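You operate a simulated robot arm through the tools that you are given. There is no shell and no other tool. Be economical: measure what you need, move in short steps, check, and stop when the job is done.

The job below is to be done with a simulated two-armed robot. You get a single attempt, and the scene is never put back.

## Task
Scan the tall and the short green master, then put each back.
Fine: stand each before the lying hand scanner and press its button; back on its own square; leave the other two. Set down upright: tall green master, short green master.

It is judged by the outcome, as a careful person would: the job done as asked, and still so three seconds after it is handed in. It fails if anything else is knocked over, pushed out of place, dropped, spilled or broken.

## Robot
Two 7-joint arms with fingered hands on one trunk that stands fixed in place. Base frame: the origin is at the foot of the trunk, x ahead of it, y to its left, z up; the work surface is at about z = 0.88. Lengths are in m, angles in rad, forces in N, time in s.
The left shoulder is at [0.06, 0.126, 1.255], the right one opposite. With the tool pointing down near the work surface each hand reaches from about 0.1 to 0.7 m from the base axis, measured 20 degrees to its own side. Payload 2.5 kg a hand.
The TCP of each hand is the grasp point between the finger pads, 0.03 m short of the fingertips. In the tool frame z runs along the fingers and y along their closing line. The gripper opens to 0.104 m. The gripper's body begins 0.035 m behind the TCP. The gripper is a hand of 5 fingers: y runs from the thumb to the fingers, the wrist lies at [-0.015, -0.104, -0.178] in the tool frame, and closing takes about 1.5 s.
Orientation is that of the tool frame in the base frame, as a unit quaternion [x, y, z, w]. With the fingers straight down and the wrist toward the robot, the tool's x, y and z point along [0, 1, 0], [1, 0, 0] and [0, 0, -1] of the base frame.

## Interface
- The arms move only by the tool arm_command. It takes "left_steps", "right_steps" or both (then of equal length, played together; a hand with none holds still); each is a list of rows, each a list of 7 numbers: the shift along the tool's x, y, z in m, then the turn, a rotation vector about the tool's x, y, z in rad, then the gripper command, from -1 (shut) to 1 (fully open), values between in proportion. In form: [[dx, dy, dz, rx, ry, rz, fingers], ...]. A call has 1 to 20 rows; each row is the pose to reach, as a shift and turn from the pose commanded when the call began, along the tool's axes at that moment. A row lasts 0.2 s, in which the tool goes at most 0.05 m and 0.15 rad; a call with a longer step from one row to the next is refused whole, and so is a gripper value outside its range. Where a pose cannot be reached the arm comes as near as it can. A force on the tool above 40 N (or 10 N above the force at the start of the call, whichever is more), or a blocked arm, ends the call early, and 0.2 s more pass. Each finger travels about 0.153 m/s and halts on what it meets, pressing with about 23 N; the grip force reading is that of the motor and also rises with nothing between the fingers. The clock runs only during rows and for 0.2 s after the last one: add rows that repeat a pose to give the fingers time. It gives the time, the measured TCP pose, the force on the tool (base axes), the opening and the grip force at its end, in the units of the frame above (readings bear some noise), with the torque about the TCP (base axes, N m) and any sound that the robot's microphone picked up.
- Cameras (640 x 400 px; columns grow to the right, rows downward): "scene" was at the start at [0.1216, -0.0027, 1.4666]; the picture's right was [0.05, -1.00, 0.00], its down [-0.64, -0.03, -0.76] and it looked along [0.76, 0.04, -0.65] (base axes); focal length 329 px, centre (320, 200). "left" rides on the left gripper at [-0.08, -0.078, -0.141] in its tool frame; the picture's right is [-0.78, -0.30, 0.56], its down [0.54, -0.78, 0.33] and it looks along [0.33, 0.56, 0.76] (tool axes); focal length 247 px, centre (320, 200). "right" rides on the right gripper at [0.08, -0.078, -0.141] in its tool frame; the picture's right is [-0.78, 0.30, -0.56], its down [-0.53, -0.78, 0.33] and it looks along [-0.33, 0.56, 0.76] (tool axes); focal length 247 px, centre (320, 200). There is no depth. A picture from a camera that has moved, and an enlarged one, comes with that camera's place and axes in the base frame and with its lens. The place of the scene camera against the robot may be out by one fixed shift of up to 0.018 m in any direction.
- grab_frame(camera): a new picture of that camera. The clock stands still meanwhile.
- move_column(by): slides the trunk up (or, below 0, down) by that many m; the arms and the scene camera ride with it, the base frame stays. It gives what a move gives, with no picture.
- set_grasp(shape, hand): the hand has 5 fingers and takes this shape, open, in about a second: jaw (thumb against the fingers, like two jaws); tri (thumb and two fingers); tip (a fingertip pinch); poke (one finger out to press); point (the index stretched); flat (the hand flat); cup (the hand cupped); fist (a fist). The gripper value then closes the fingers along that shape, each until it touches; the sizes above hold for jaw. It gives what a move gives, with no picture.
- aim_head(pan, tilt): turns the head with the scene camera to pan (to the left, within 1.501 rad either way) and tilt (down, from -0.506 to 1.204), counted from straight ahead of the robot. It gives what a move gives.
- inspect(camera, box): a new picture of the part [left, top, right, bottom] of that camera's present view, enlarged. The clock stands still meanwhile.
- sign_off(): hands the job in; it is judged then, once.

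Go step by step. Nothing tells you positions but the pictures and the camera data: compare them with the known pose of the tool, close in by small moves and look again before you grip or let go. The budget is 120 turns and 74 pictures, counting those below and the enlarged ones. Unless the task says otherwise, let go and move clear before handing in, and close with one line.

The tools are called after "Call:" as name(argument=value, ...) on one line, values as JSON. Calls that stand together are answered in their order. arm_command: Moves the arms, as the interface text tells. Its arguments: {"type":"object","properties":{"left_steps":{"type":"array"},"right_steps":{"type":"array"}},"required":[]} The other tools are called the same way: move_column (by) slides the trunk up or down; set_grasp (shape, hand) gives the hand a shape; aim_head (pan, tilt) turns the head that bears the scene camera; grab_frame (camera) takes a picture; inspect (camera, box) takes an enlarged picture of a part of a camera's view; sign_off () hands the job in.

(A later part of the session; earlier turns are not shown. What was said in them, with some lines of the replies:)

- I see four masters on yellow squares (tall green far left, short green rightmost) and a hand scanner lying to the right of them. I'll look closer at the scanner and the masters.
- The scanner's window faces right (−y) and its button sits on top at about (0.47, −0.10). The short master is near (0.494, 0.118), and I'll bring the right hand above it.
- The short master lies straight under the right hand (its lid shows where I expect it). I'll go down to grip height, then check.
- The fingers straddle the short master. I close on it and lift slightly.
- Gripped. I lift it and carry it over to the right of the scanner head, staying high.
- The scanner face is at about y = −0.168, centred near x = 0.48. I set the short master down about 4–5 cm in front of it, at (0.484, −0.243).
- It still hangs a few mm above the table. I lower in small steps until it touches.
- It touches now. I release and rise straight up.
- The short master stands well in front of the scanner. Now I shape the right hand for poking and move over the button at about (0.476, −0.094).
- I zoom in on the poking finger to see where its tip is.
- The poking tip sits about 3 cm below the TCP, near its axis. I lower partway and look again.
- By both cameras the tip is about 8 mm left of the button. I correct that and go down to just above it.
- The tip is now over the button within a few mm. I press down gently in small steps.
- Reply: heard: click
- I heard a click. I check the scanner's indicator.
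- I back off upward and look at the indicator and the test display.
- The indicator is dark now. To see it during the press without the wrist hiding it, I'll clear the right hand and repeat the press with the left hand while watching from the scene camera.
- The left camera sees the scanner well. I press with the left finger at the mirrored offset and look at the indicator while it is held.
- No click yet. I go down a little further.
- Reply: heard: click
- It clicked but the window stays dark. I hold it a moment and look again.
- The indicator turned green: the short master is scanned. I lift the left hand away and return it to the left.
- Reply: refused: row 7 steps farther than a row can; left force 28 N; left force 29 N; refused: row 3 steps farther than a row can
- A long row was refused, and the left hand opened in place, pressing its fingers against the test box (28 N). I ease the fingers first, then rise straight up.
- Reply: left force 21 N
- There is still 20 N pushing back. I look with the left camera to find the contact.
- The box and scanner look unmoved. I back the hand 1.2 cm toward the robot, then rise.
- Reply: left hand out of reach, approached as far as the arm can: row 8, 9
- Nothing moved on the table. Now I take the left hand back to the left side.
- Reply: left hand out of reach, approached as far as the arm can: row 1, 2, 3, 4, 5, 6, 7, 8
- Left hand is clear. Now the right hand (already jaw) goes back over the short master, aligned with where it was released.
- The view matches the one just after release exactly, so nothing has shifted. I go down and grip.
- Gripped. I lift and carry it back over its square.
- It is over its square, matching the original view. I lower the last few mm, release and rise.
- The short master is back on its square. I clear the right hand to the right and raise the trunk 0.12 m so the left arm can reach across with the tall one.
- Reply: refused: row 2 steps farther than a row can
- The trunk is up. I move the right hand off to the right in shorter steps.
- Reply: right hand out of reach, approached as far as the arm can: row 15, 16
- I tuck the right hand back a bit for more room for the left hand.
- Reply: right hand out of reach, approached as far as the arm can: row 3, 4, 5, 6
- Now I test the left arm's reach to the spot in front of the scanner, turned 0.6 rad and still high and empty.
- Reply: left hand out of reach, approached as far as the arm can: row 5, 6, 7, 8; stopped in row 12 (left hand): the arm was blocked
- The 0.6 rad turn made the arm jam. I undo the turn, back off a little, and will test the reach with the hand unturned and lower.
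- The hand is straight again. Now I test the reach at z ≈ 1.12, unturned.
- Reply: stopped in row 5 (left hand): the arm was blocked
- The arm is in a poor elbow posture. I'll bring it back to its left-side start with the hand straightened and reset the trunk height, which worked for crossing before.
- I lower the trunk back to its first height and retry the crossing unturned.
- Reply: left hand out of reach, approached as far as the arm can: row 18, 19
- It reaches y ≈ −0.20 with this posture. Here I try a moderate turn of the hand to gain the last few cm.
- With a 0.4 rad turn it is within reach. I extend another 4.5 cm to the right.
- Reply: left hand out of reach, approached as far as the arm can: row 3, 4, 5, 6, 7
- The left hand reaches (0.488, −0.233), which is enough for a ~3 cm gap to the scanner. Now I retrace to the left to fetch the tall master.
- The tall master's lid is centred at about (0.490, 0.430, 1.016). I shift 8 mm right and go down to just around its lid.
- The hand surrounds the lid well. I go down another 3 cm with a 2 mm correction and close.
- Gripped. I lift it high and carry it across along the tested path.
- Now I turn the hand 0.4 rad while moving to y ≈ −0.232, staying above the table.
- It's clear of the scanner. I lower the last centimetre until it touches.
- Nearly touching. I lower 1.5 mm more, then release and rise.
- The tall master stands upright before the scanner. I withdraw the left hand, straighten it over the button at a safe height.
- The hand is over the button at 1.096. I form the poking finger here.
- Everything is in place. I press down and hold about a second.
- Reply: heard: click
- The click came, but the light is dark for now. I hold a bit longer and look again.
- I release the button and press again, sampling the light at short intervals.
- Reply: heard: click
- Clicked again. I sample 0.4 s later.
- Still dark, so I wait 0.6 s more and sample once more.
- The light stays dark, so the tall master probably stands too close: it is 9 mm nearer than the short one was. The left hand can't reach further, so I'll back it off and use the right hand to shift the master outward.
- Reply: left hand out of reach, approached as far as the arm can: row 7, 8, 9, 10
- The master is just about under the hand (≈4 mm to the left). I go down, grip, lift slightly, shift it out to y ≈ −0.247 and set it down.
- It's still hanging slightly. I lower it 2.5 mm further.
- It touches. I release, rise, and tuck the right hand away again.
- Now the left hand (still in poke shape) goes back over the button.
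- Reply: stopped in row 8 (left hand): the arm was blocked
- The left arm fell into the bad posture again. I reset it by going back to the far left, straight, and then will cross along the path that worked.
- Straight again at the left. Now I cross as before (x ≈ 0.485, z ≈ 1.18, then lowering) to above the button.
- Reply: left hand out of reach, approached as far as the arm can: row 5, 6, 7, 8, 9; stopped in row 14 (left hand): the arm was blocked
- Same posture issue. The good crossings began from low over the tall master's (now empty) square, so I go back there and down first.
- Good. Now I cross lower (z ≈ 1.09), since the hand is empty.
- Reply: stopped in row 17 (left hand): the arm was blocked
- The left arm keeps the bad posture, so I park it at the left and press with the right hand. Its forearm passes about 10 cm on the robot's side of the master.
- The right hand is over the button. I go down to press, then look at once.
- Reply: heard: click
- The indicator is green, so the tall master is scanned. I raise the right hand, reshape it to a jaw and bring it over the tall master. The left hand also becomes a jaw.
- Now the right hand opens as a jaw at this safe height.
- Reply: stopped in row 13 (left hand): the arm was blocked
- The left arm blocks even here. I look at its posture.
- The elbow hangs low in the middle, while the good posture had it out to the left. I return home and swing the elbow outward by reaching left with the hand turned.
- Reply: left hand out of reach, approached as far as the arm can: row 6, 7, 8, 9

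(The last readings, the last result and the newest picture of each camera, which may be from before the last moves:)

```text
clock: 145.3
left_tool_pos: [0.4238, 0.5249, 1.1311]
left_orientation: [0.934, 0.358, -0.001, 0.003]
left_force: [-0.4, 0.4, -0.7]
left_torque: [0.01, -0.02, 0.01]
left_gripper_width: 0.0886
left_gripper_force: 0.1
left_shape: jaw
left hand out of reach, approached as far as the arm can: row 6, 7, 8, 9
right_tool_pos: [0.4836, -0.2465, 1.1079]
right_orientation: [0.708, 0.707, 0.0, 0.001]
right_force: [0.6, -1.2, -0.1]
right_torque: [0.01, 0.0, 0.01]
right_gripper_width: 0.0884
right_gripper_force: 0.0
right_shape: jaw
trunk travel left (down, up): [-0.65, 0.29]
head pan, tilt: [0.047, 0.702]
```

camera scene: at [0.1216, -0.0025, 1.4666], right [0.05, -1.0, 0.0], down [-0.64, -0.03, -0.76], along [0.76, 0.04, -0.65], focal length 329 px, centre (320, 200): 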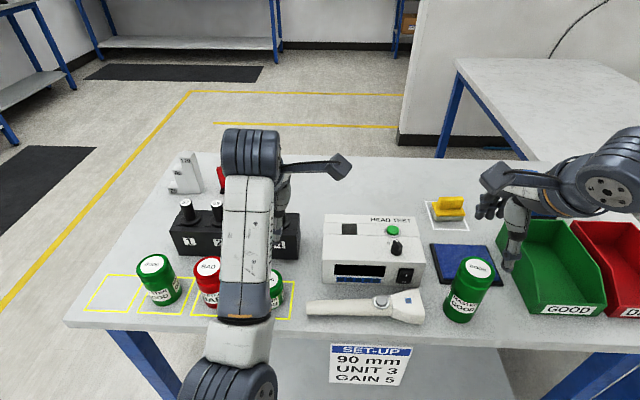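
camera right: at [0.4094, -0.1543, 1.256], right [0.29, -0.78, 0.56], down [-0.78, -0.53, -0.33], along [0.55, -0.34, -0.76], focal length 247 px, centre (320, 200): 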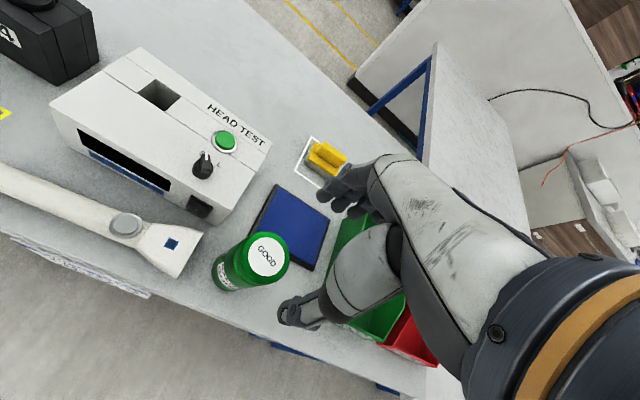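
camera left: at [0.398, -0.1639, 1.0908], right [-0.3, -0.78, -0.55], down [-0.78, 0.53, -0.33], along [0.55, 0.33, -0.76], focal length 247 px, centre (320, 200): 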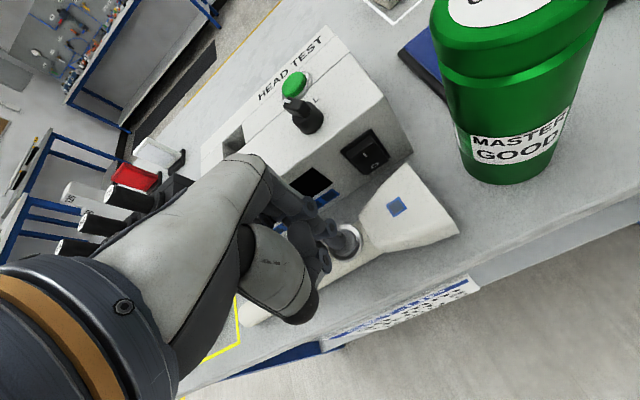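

Now I undo the turn and come back to the home point, then cross as in the good run.

Call:
arm_command(left_steps=[[0, 0, 0, 0, 0, -0.1, 0.7], [-0.006, 0.015, 0, 0, 0, -0.2, 0.7], [-0.012, 0.03, 0, 0, 0, -0.3, 0.7], [-0.018, 0.045, 0, 0, 0, -0.4, 0.7], [-0.025, 0.06, 0, 0, 0, -0.5, 0.7], [-0.031, 0.075, 0, 0, 0, -0.6, 0.7], [-0.037, 0.09, 0, 0, 0, -0.7, 0.7], [-0.0425, 0.103, 0, 0, 0, -0.8, 0.7], [-0.0425, 0.103, 0, 0, 0, -0.84, 0.7], [-0.0425, 0.103, 0, 0, 0, -0.84, 0.7]])

Call:
arm_command(left_steps=[[-0.03, 0.005, -0.02, 0, 0, 0, 0.7], [-0.07, 0.012, -0.03, 0, 0, 0, 0.7], [-0.11, 0.02, -0.03, 0, 0, 0, 0.7], [-0.15, 0.03, -0.03, 0, 0, 0, 0.7], [-0.19, 0.04, -0.03, 0, 0, 0, 0.7], [-0.23, 0.05, -0.03, 0, 0, 0, 0.7], [-0.27, 0.06, -0.02, 0, 0, 0, 0.7], [-0.31, 0.07, 0.0, 0, 0, 0, 0.7], [-0.34, 0.074, 0.02, 0, 0, 0, 0.7], [-0.364, 0.074, 0.05, 0, 0, 0, 0.7], [-0.364, 0.074, 0.05, 0, 0, 0, 0.7]])

```text
clock: 147.5
left_tool_pos: [0.4617, 0.4215, 1.1321]
left_orientation: [0.706, 0.708, -0.001, 0.003]
left_force: [0.6, 1.0, -0.4]
left_torque: [0.04, -0.02, -0.02]
left_gripper_width: 0.0886
left_gripper_force: 0.1
left_shape: jaw
right_tool_pos: [0.4836, -0.2451, 1.1081]
right_orientation: [0.707, 0.707, -0.001, 0.0]
right_force: [0.2, 0.0, 0.4]
right_torque: [-0.05, 0.02, 0.0]
right_gripper_width: 0.0886
right_gripper_force: 0.1
right_shape: jaw
trunk travel left (down, up): [-0.65, 0.29]
head pan, tilt: [0.047, 0.702]
```

```text
clock: 149.9
left_tool_pos: [0.5374, 0.0555, 1.0842]
left_orientation: [0.706, 0.708, -0.002, 0.003]
left_force: [0.7, 0.1, -0.5]
left_torque: [0.01, 0.0, -0.01]
left_gripper_width: 0.0886
left_gripper_force: 0.1
left_shape: jaw
right_tool_pos: [0.485, -0.2465, 1.1084]
right_orientation: [0.708, 0.706, -0.001, 0.001]
right_force: [-0.7, 0.4, 0.9]
right_torque: [-0.03, -0.02, 0.02]
right_gripper_width: 0.0886
right_gripper_force: 0.0
right_shape: jaw
trunk travel left (down, up): [-0.65, 0.29]
head pan, tilt: [0.047, 0.702]
```

The posture is good again. Now the right hand shifts the tall master back to y ≈ −0.225, within the left hand's reach.

Call:
arm_command(right_steps=[[0, 0, 0.03, 0, 0, 0, 0.7], [0, 0, 0.06, 0, 0, 0, 0.7], [0, 0, 0.09, 0, 0, 0, 0.7], [0, 0, 0.11, 0, 0, 0, 0.7], [0, 0, 0.118, 0, 0, 0, 0.7], [0, 0, 0.118, 0, 0, 0, 0.3], [0, 0, 0.118, 0, 0, 0, -0.1], [0, 0, 0.118, 0, 0, 0, -0.5], [0, 0, 0.118, 0, 0, 0, -1], [0, 0, 0.118, 0, 0, 0, -1], [0, 0, 0.118, 0, 0, 0, -1], [0, 0, 0.118, 0, 0, 0, -1], [0, 0, 0.11, 0, 0, 0, -1], [0.01, 0, 0.108, 0, 0, 0, -1], [0.021, 0.001, 0.108, 0, 0, 0, -1], [0.021, 0.001, 0.113, 0, 0, 0, -1], [0.021, 0.001, 0.117, 0, 0, 0, -1], [0.021, 0.001, 0.1195, 0, 0, 0, -1], [0.021, 0.001, 0.1195, 0, 0, 0, -1]])

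```text
clock: 153.9
left_tool_pos: [0.536, 0.056, 1.0848]
left_orientation: [0.706, 0.708, -0.001, 0.003]
left_force: [0.5, -0.1, -0.5]
left_torque: [0.02, 0.03, -0.01]
left_gripper_width: 0.0886
left_gripper_force: 0.1
left_shape: jaw
right_tool_pos: [0.4851, -0.2236, 0.9894]
right_orientation: [0.707, 0.707, 0.0, 0.0]
right_force: [-2.1, -0.8, 3.2]
right_torque: [-0.01, 0.03, -0.03]
right_gripper_width: 0.0487
right_gripper_force: 22.7
right_shape: jaw
trunk travel left (down, up): [-0.65, 0.29]
head pan, tilt: [0.047, 0.702]
```

It stands on the table at y ≈ −0.224. I release, rise and tuck the right hand away.

Call:
arm_command(right_steps=[[0, 0, 0, 0, 0, 0, -0.3], [0, 0, 0, 0, 0, 0, 0.1], [0, 0, 0, 0, 0, 0, 0.5], [0, 0, 0, 0, 0, 0, 0.65], [0, 0, 0, 0, 0, 0, 0.65], [0, 0, -0.02, 0, 0, 0, 0.65], [0, 0, -0.05, 0, 0, 0, 0.65], [0, 0, -0.09, 0, 0, 0, 0.65], [0, 0, -0.13, 0, 0, 0, 0.65], [0, 0, -0.165, 0, 0, 0, 0.65], [-0.03, -0.01, -0.165, 0, 0, 0, 0.65], [-0.06, -0.03, -0.165, 0, 0, 0, 0.65], [-0.09, -0.05, -0.165, 0, 0, 0, 0.65], [-0.12, -0.08, -0.165, 0, 0, 0, 0.65], [-0.15, -0.11, -0.165, 0, 0, 0, 0.65], [-0.175, -0.13, -0.165, 0, 0, 0, 0.65], [-0.193, -0.15, -0.165, 0, 0, 0, 0.65]])

```text
clock: 157.5
left_tool_pos: [0.5363, 0.0561, 1.0843]
left_orientation: [0.707, 0.708, -0.002, 0.002]
left_force: [0.3, 0.7, 1.1]
left_torque: [-0.02, -0.03, 0.01]
left_gripper_width: 0.0885
left_gripper_force: 0.0
left_shape: jaw
right_tool_pos: [0.3364, -0.419, 1.1531]
right_orientation: [0.71, 0.705, 0.003, -0.002]
right_force: [-0.3, 0.1, -1.0]
right_torque: [0.01, -0.02, 0.0]
right_gripper_width: 0.0856
right_gripper_force: 0.0
right_shape: jaw
trunk travel left (down, up): [-0.65, 0.29]
head pan, tilt: [0.047, 0.702]
```

Now the left hand crosses toward the tall master, staying above it.

Call:
arm_command(left_steps=[[-0.03, -0.008, -0.008, 0, 0, 0, 0.7], [-0.065, -0.018, -0.01, 0, 0, 0, 0.7], [-0.1, -0.028, -0.01, 0, 0, 0, 0.7], [-0.14, -0.038, -0.01, 0, 0, 0, 0.7], [-0.18, -0.047, -0.01, 0, 0, 0, 0.7], [-0.212, -0.051, -0.01, 0, 0, 0, 0.7], [-0.23, -0.051, -0.01, 0, 0, 0.1, 0.7], [-0.245, -0.051, -0.008, 0, 0, 0.2, 0.7], [-0.26, -0.051, -0.005, 0, 0, 0.3, 0.7], [-0.27, -0.051, 0, 0, 0, 0.4, 0.7], [-0.2805, -0.051, 0.01, 0, 0, 0.42, 0.7], [-0.2805, -0.051, 0.01, 0, 0, 0.42, 0.7]])

Call:
grab_frame(camera="left")

```text
clock: 160.1
left_tool_pos: [0.4858, -0.2251, 1.0761]
left_orientation: [0.839, 0.545, -0.001, 0.004]
left_force: [-0.8, -0.5, -0.6]
left_torque: [-0.02, 0.0, 0.04]
left_gripper_width: 0.0887
left_gripper_force: 0.1
left_shape: jaw
right_tool_pos: [0.3369, -0.4158, 1.1542]
right_orientation: [0.71, 0.704, 0.002, -0.002]
right_force: [0.6, 0.6, -0.4]
right_torque: [0.01, 0.0, 0.0]
right_gripper_width: 0.0861
right_gripper_force: 0.1
right_shape: jaw
trunk travel left (down, up): [-0.65, 0.29]
head pan, tilt: [0.047, 0.702]
```

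```text
5 pictures are left
camera left: at [0.3821, -0.2662, 1.2178], right [-0.59, -0.59, -0.55], down [-0.49, 0.8, -0.34], along [0.64, 0.07, -0.76], focal length 247 px, centre (320, 200)
```

left: 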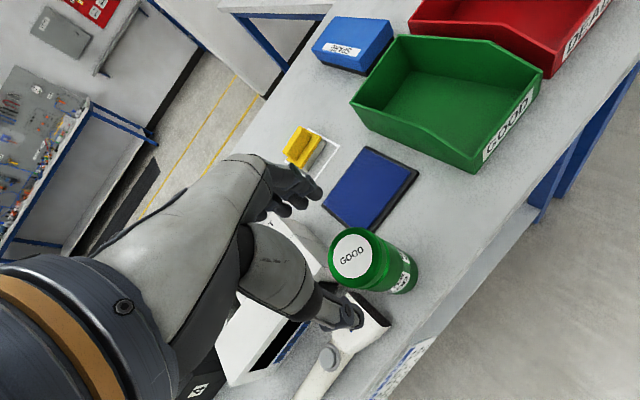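

The lid lies nearly under the hand. I correct 3–4 mm, descend and grip.

Call:
arm_command(left_steps=[[-0.0035, 0, 0.02, 0, 0, 0, 0.7], [-0.0035, 0, 0.05, 0, 0, 0, 0.7], [-0.0035, 0, 0.075, 0, 0, 0, 0.7], [-0.0035, 0, 0.086, 0, 0, 0, 0.7], [-0.0035, 0, 0.086, 0, 0, 0, 0.3], [-0.0035, 0, 0.086, 0, 0, 0, -0.1], [-0.0035, 0, 0.086, 0, 0, 0, -0.5], [-0.0035, 0, 0.086, 0, 0, 0, -1], [-0.0035, 0, 0.086, 0, 0, 0, -1], [-0.0035, 0, 0.086, 0, 0, 0, -1], [-0.0035, 0, 0.086, 0, 0, 0, -1]])

```text
clock: 162.5
left_tool_pos: [0.4851, -0.228, 0.9889]
left_orientation: [0.838, 0.545, -0.001, 0.003]
left_force: [-0.5, -0.1, 0.9]
left_torque: [0.02, 0.03, 0.01]
left_gripper_width: 0.0485
left_gripper_force: 23.0
left_shape: jaw
right_tool_pos: [0.3368, -0.4167, 1.1542]
right_orientation: [0.71, 0.704, 0.001, -0.002]
right_force: [-0.2, -0.7, -0.3]
right_torque: [0.01, -0.02, -0.04]
right_gripper_width: 0.0858
right_gripper_force: 0.1
right_shape: jaw
trunk travel left (down, up): [-0.65, 0.29]
head pan, tilt: [0.047, 0.702]
```

Gripped. I lift and straighten the hand while moving slightly left.

Call:
arm_command(left_steps=[[0, 0, -0.015, 0, 0, 0, -1], [0, 0, -0.04, 0, 0, 0, -1], [0, 0, -0.07, 0, 0, 0, -1], [0.01, -0.005, -0.085, 0, 0, -0.1, -1], [0.025, -0.011, -0.1, 0, 0, -0.2, -1], [0.04, -0.018, -0.102, 0, 0, -0.32, -1], [0.053, -0.0237, -0.102, 0, 0, -0.42, -1], [0.053, -0.0237, -0.102, 0, 0, -0.42, -1]])

```text
clock: 164.3
left_tool_pos: [0.4832, -0.1686, 1.091]
left_orientation: [0.706, 0.709, -0.002, 0.003]
left_force: [0.2, 0.0, -4.7]
left_torque: [-0.03, 0.04, -0.04]
left_gripper_width: 0.048
left_gripper_force: 23.3
left_shape: jaw
right_tool_pos: [0.3362, -0.4167, 1.1542]
right_orientation: [0.71, 0.704, 0.002, -0.001]
right_force: [0.1, 0.0, -0.4]
right_torque: [0.02, 0.03, 0.0]
right_gripper_width: 0.0855
right_gripper_force: 0.1
right_shape: jaw
trunk travel left (down, up): [-0.65, 0.29]
head pan, tilt: [0.047, 0.702]
```

Now the crossing to the left, rising above the other masters.

Call:
arm_command(left_steps=[[0.03, 0.002, 0, 0, 0, 0, -1], [0.07, 0.005, -0.002, 0, 0, 0, -1], [0.11, 0.008, -0.01, 0, 0, 0, -1], [0.15, 0.012, -0.02, 0, 0, 0, -1], [0.19, 0.014, -0.035, 0, 0, 0, -1], [0.23, 0.014, -0.05, 0, 0, 0, -1], [0.27, 0.014, -0.065, 0, 0, 0, -1], [0.3, 0.014, -0.08, 0, 0, 0, -1], [0.34, 0.014, -0.085, 0, 0, 0, -1], [0.38, 0.014, -0.085, 0, 0, 0, -1], [0.42, 0.014, -0.085, 0, 0, 0, -1], [0.46, 0.014, -0.085, 0, 0, 0, -1], [0.5, 0.012, -0.085, 0, 0, 0, -1], [0.54, 0.01, -0.085, 0, 0, 0, -1], [0.58, 0.007, -0.085, 0, 0, 0, -1], [0.597, 0.007, -0.07, 0, 0, 0, -1], [0.597, 0.007, -0.03, 0, 0, 0, -1], [0.597, 0.007, 0.01, 0, 0, 0, -1], [0.597, 0.007, 0.05, 0, 0, 0, -1], [0.597, 0.007, 0.07, 0, 0, 0, -1]])

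Call:
grab_frame(camera="left")

```text
clock: 168.5
left_tool_pos: [0.4896, 0.4269, 1.0162]
left_orientation: [0.706, 0.708, -0.002, 0.002]
left_force: [0.9, -0.2, -5.0]
left_torque: [-0.01, 0.03, -0.02]
left_gripper_width: 0.048
left_gripper_force: 22.8
left_shape: jaw
right_tool_pos: [0.338, -0.4163, 1.1531]
right_orientation: [0.71, 0.704, 0.001, -0.001]
right_force: [0.1, 0.2, 0.0]
right_torque: [0.05, -0.03, 0.0]
right_gripper_width: 0.0856
right_gripper_force: 0.1
right_shape: jaw
trunk travel left (down, up): [-0.65, 0.29]
head pan, tilt: [0.047, 0.702]
```

```text
4 pictures are left
camera left: at [0.4123, 0.3467, 1.1592], right [-0.29, -0.78, -0.55], down [-0.78, 0.53, -0.34], along [0.56, 0.33, -0.76], focal length 247 px, centre (320, 200)
```

left: 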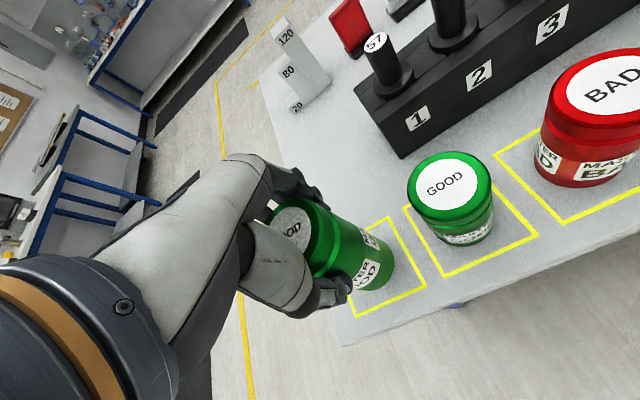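

It hangs over its own square. I lower it to the table.

Call:
arm_command(left_steps=[[0.0015, 0, 0.01, 0, 0, 0, -1], [0.0015, 0, 0.018, 0, 0, 0, -1], [0.0015, 0, 0.023, 0, 0, 0, -1], [0.0015, 0, 0.0255, 0, 0, 0, -1], [0.0015, 0, 0.027, 0, 0, 0, -1], [0.0015, 0, 0.027, 0, 0, 0, -1]])

```text
clock: 169.9
left_tool_pos: [0.4901, 0.4283, 0.9915]
left_orientation: [0.707, 0.708, -0.002, 0.002]
left_force: [0.2, -0.1, -4.1]
left_torque: [-0.02, 0.04, -0.03]
left_gripper_width: 0.0479
left_gripper_force: 22.7
left_shape: jaw
right_tool_pos: [0.3365, -0.4157, 1.1546]
right_orientation: [0.71, 0.704, 0.001, -0.002]
right_force: [0.5, 0.0, 0.2]
right_torque: [0.01, 0.0, 0.01]
right_gripper_width: 0.0859
right_gripper_force: 0.0
right_shape: jaw
trunk travel left (down, up): [-0.65, 0.29]
head pan, tilt: [0.047, 0.702]
```

A little more to touch.

Call:
arm_command(left_steps=[[0, 0, 0.0015, 0, 0, 0, -1], [0, 0, 0.003, 0, 0, 0, -1], [0, 0, 0.003, 0, 0, 0, -1]])

Call:
inspect(camera="scene", box=[50, 220, 210, 320])

```text
clock: 170.7
left_tool_pos: [0.4893, 0.4279, 0.9893]
left_orientation: [0.706, 0.708, -0.001, 0.003]
left_force: [0.0, -2.8, 4.9]
left_torque: [0.01, -0.13, -0.01]
left_gripper_width: 0.048
left_gripper_force: 23.2
left_shape: jaw
right_tool_pos: [0.3351, -0.4171, 1.154]
right_orientation: [0.71, 0.704, 0.002, 0.0]
right_force: [0.0, 0.2, 0.4]
right_torque: [-0.01, 0.01, 0.0]
right_gripper_width: 0.0858
right_gripper_force: 0.1
right_shape: jaw
trunk travel left (down, up): [-0.65, 0.29]
head pan, tilt: [0.047, 0.702]
```

```text
4.00 times, centred on (130, 270) of scene
camera zoom: at [0.121, -0.0034, 1.4668], right [0.05, -1.0, 0.0], down [-0.64, -0.03, -0.76], along [0.76, 0.04, -0.65], focal length 1317 px, centre (1080, -80)
```

zoom: 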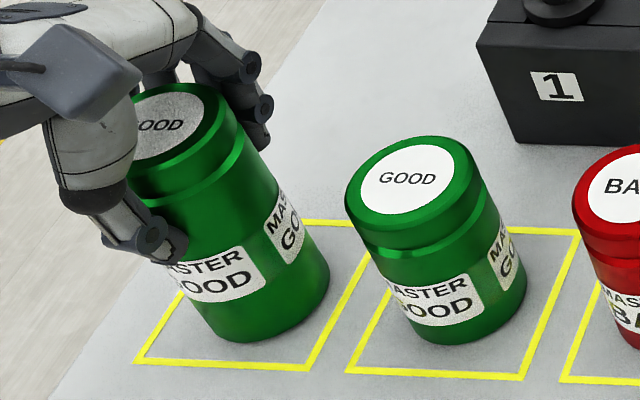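

It stands on the table inside its square. I release and rise straight up.

Call:
arm_command(left_steps=[[0, 0, 0, 0, 0, 0, -0.3], [0, 0, 0, 0, 0, 0, 0.1], [0, 0, 0, 0, 0, 0, 0.5], [0, 0, 0, 0, 0, 0, 0.65], [0, 0, 0, 0, 0, 0, 0.65], [0, 0, -0.02, 0, 0, 0, 0.65], [0, 0, -0.05, 0, 0, 0, 0.65], [0, 0, -0.09, 0, 0, 0, 0.65], [0, 0, -0.13, 0, 0, 0, 0.65], [0, -0.02, -0.17, 0, 0, 0, 0.65], [0.03, -0.03, -0.19, 0, 0, 0, 0.65], [0.06, -0.03, -0.2, 0, 0, 0, 0.65]])

Call:
grab_frame(camera="scene")

```text
clock: 173.3
left_tool_pos: [0.4603, 0.4899, 1.1863]
left_orientation: [0.706, 0.708, -0.001, 0.003]
left_force: [-0.3, 0.1, -0.3]
left_torque: [0.03, -0.01, 0.0]
left_gripper_width: 0.0854
left_gripper_force: 0.0
left_shape: jaw
right_tool_pos: [0.3367, -0.4175, 1.1541]
right_orientation: [0.71, 0.704, 0.001, -0.002]
right_force: [0.8, -0.9, 0.4]
right_torque: [0.01, 0.01, -0.01]
right_gripper_width: 0.0857
right_gripper_force: 0.1
right_shape: jaw
trunk travel left (down, up): [-0.65, 0.29]
head pan, tilt: [0.047, 0.702]
```

```text
2 pictures are left
camera scene: at [0.1215, -0.0026, 1.4666], right [0.05, -1.0, 0.0], down [-0.64, -0.03, -0.76], along [0.76, 0.04, -0.65], focal length 329 px, centre (320, 200)
```

scene: 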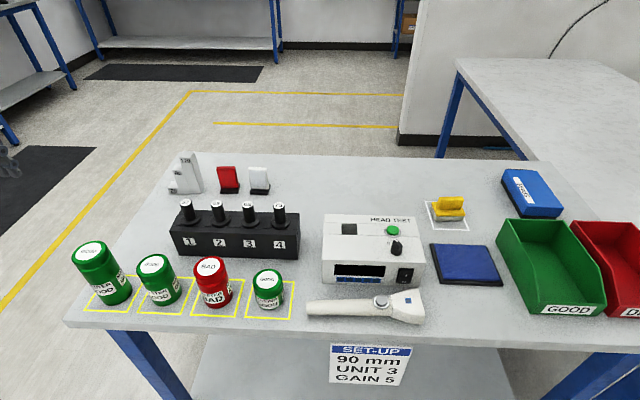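

The scene now matches the starting picture: both green masters stand upright on their own squares, nothing else has moved, and both hands are clear. I hand in.

Call:
sign_off()

```text
The job is handed in.
```

The tall and short green masters were each scanned (the scanner's light turned green both times) and are back upright on their own squares. The left hand briefly pressed the HEAD TEST box with about 28 N, but later pictures show the box and everything else in place.
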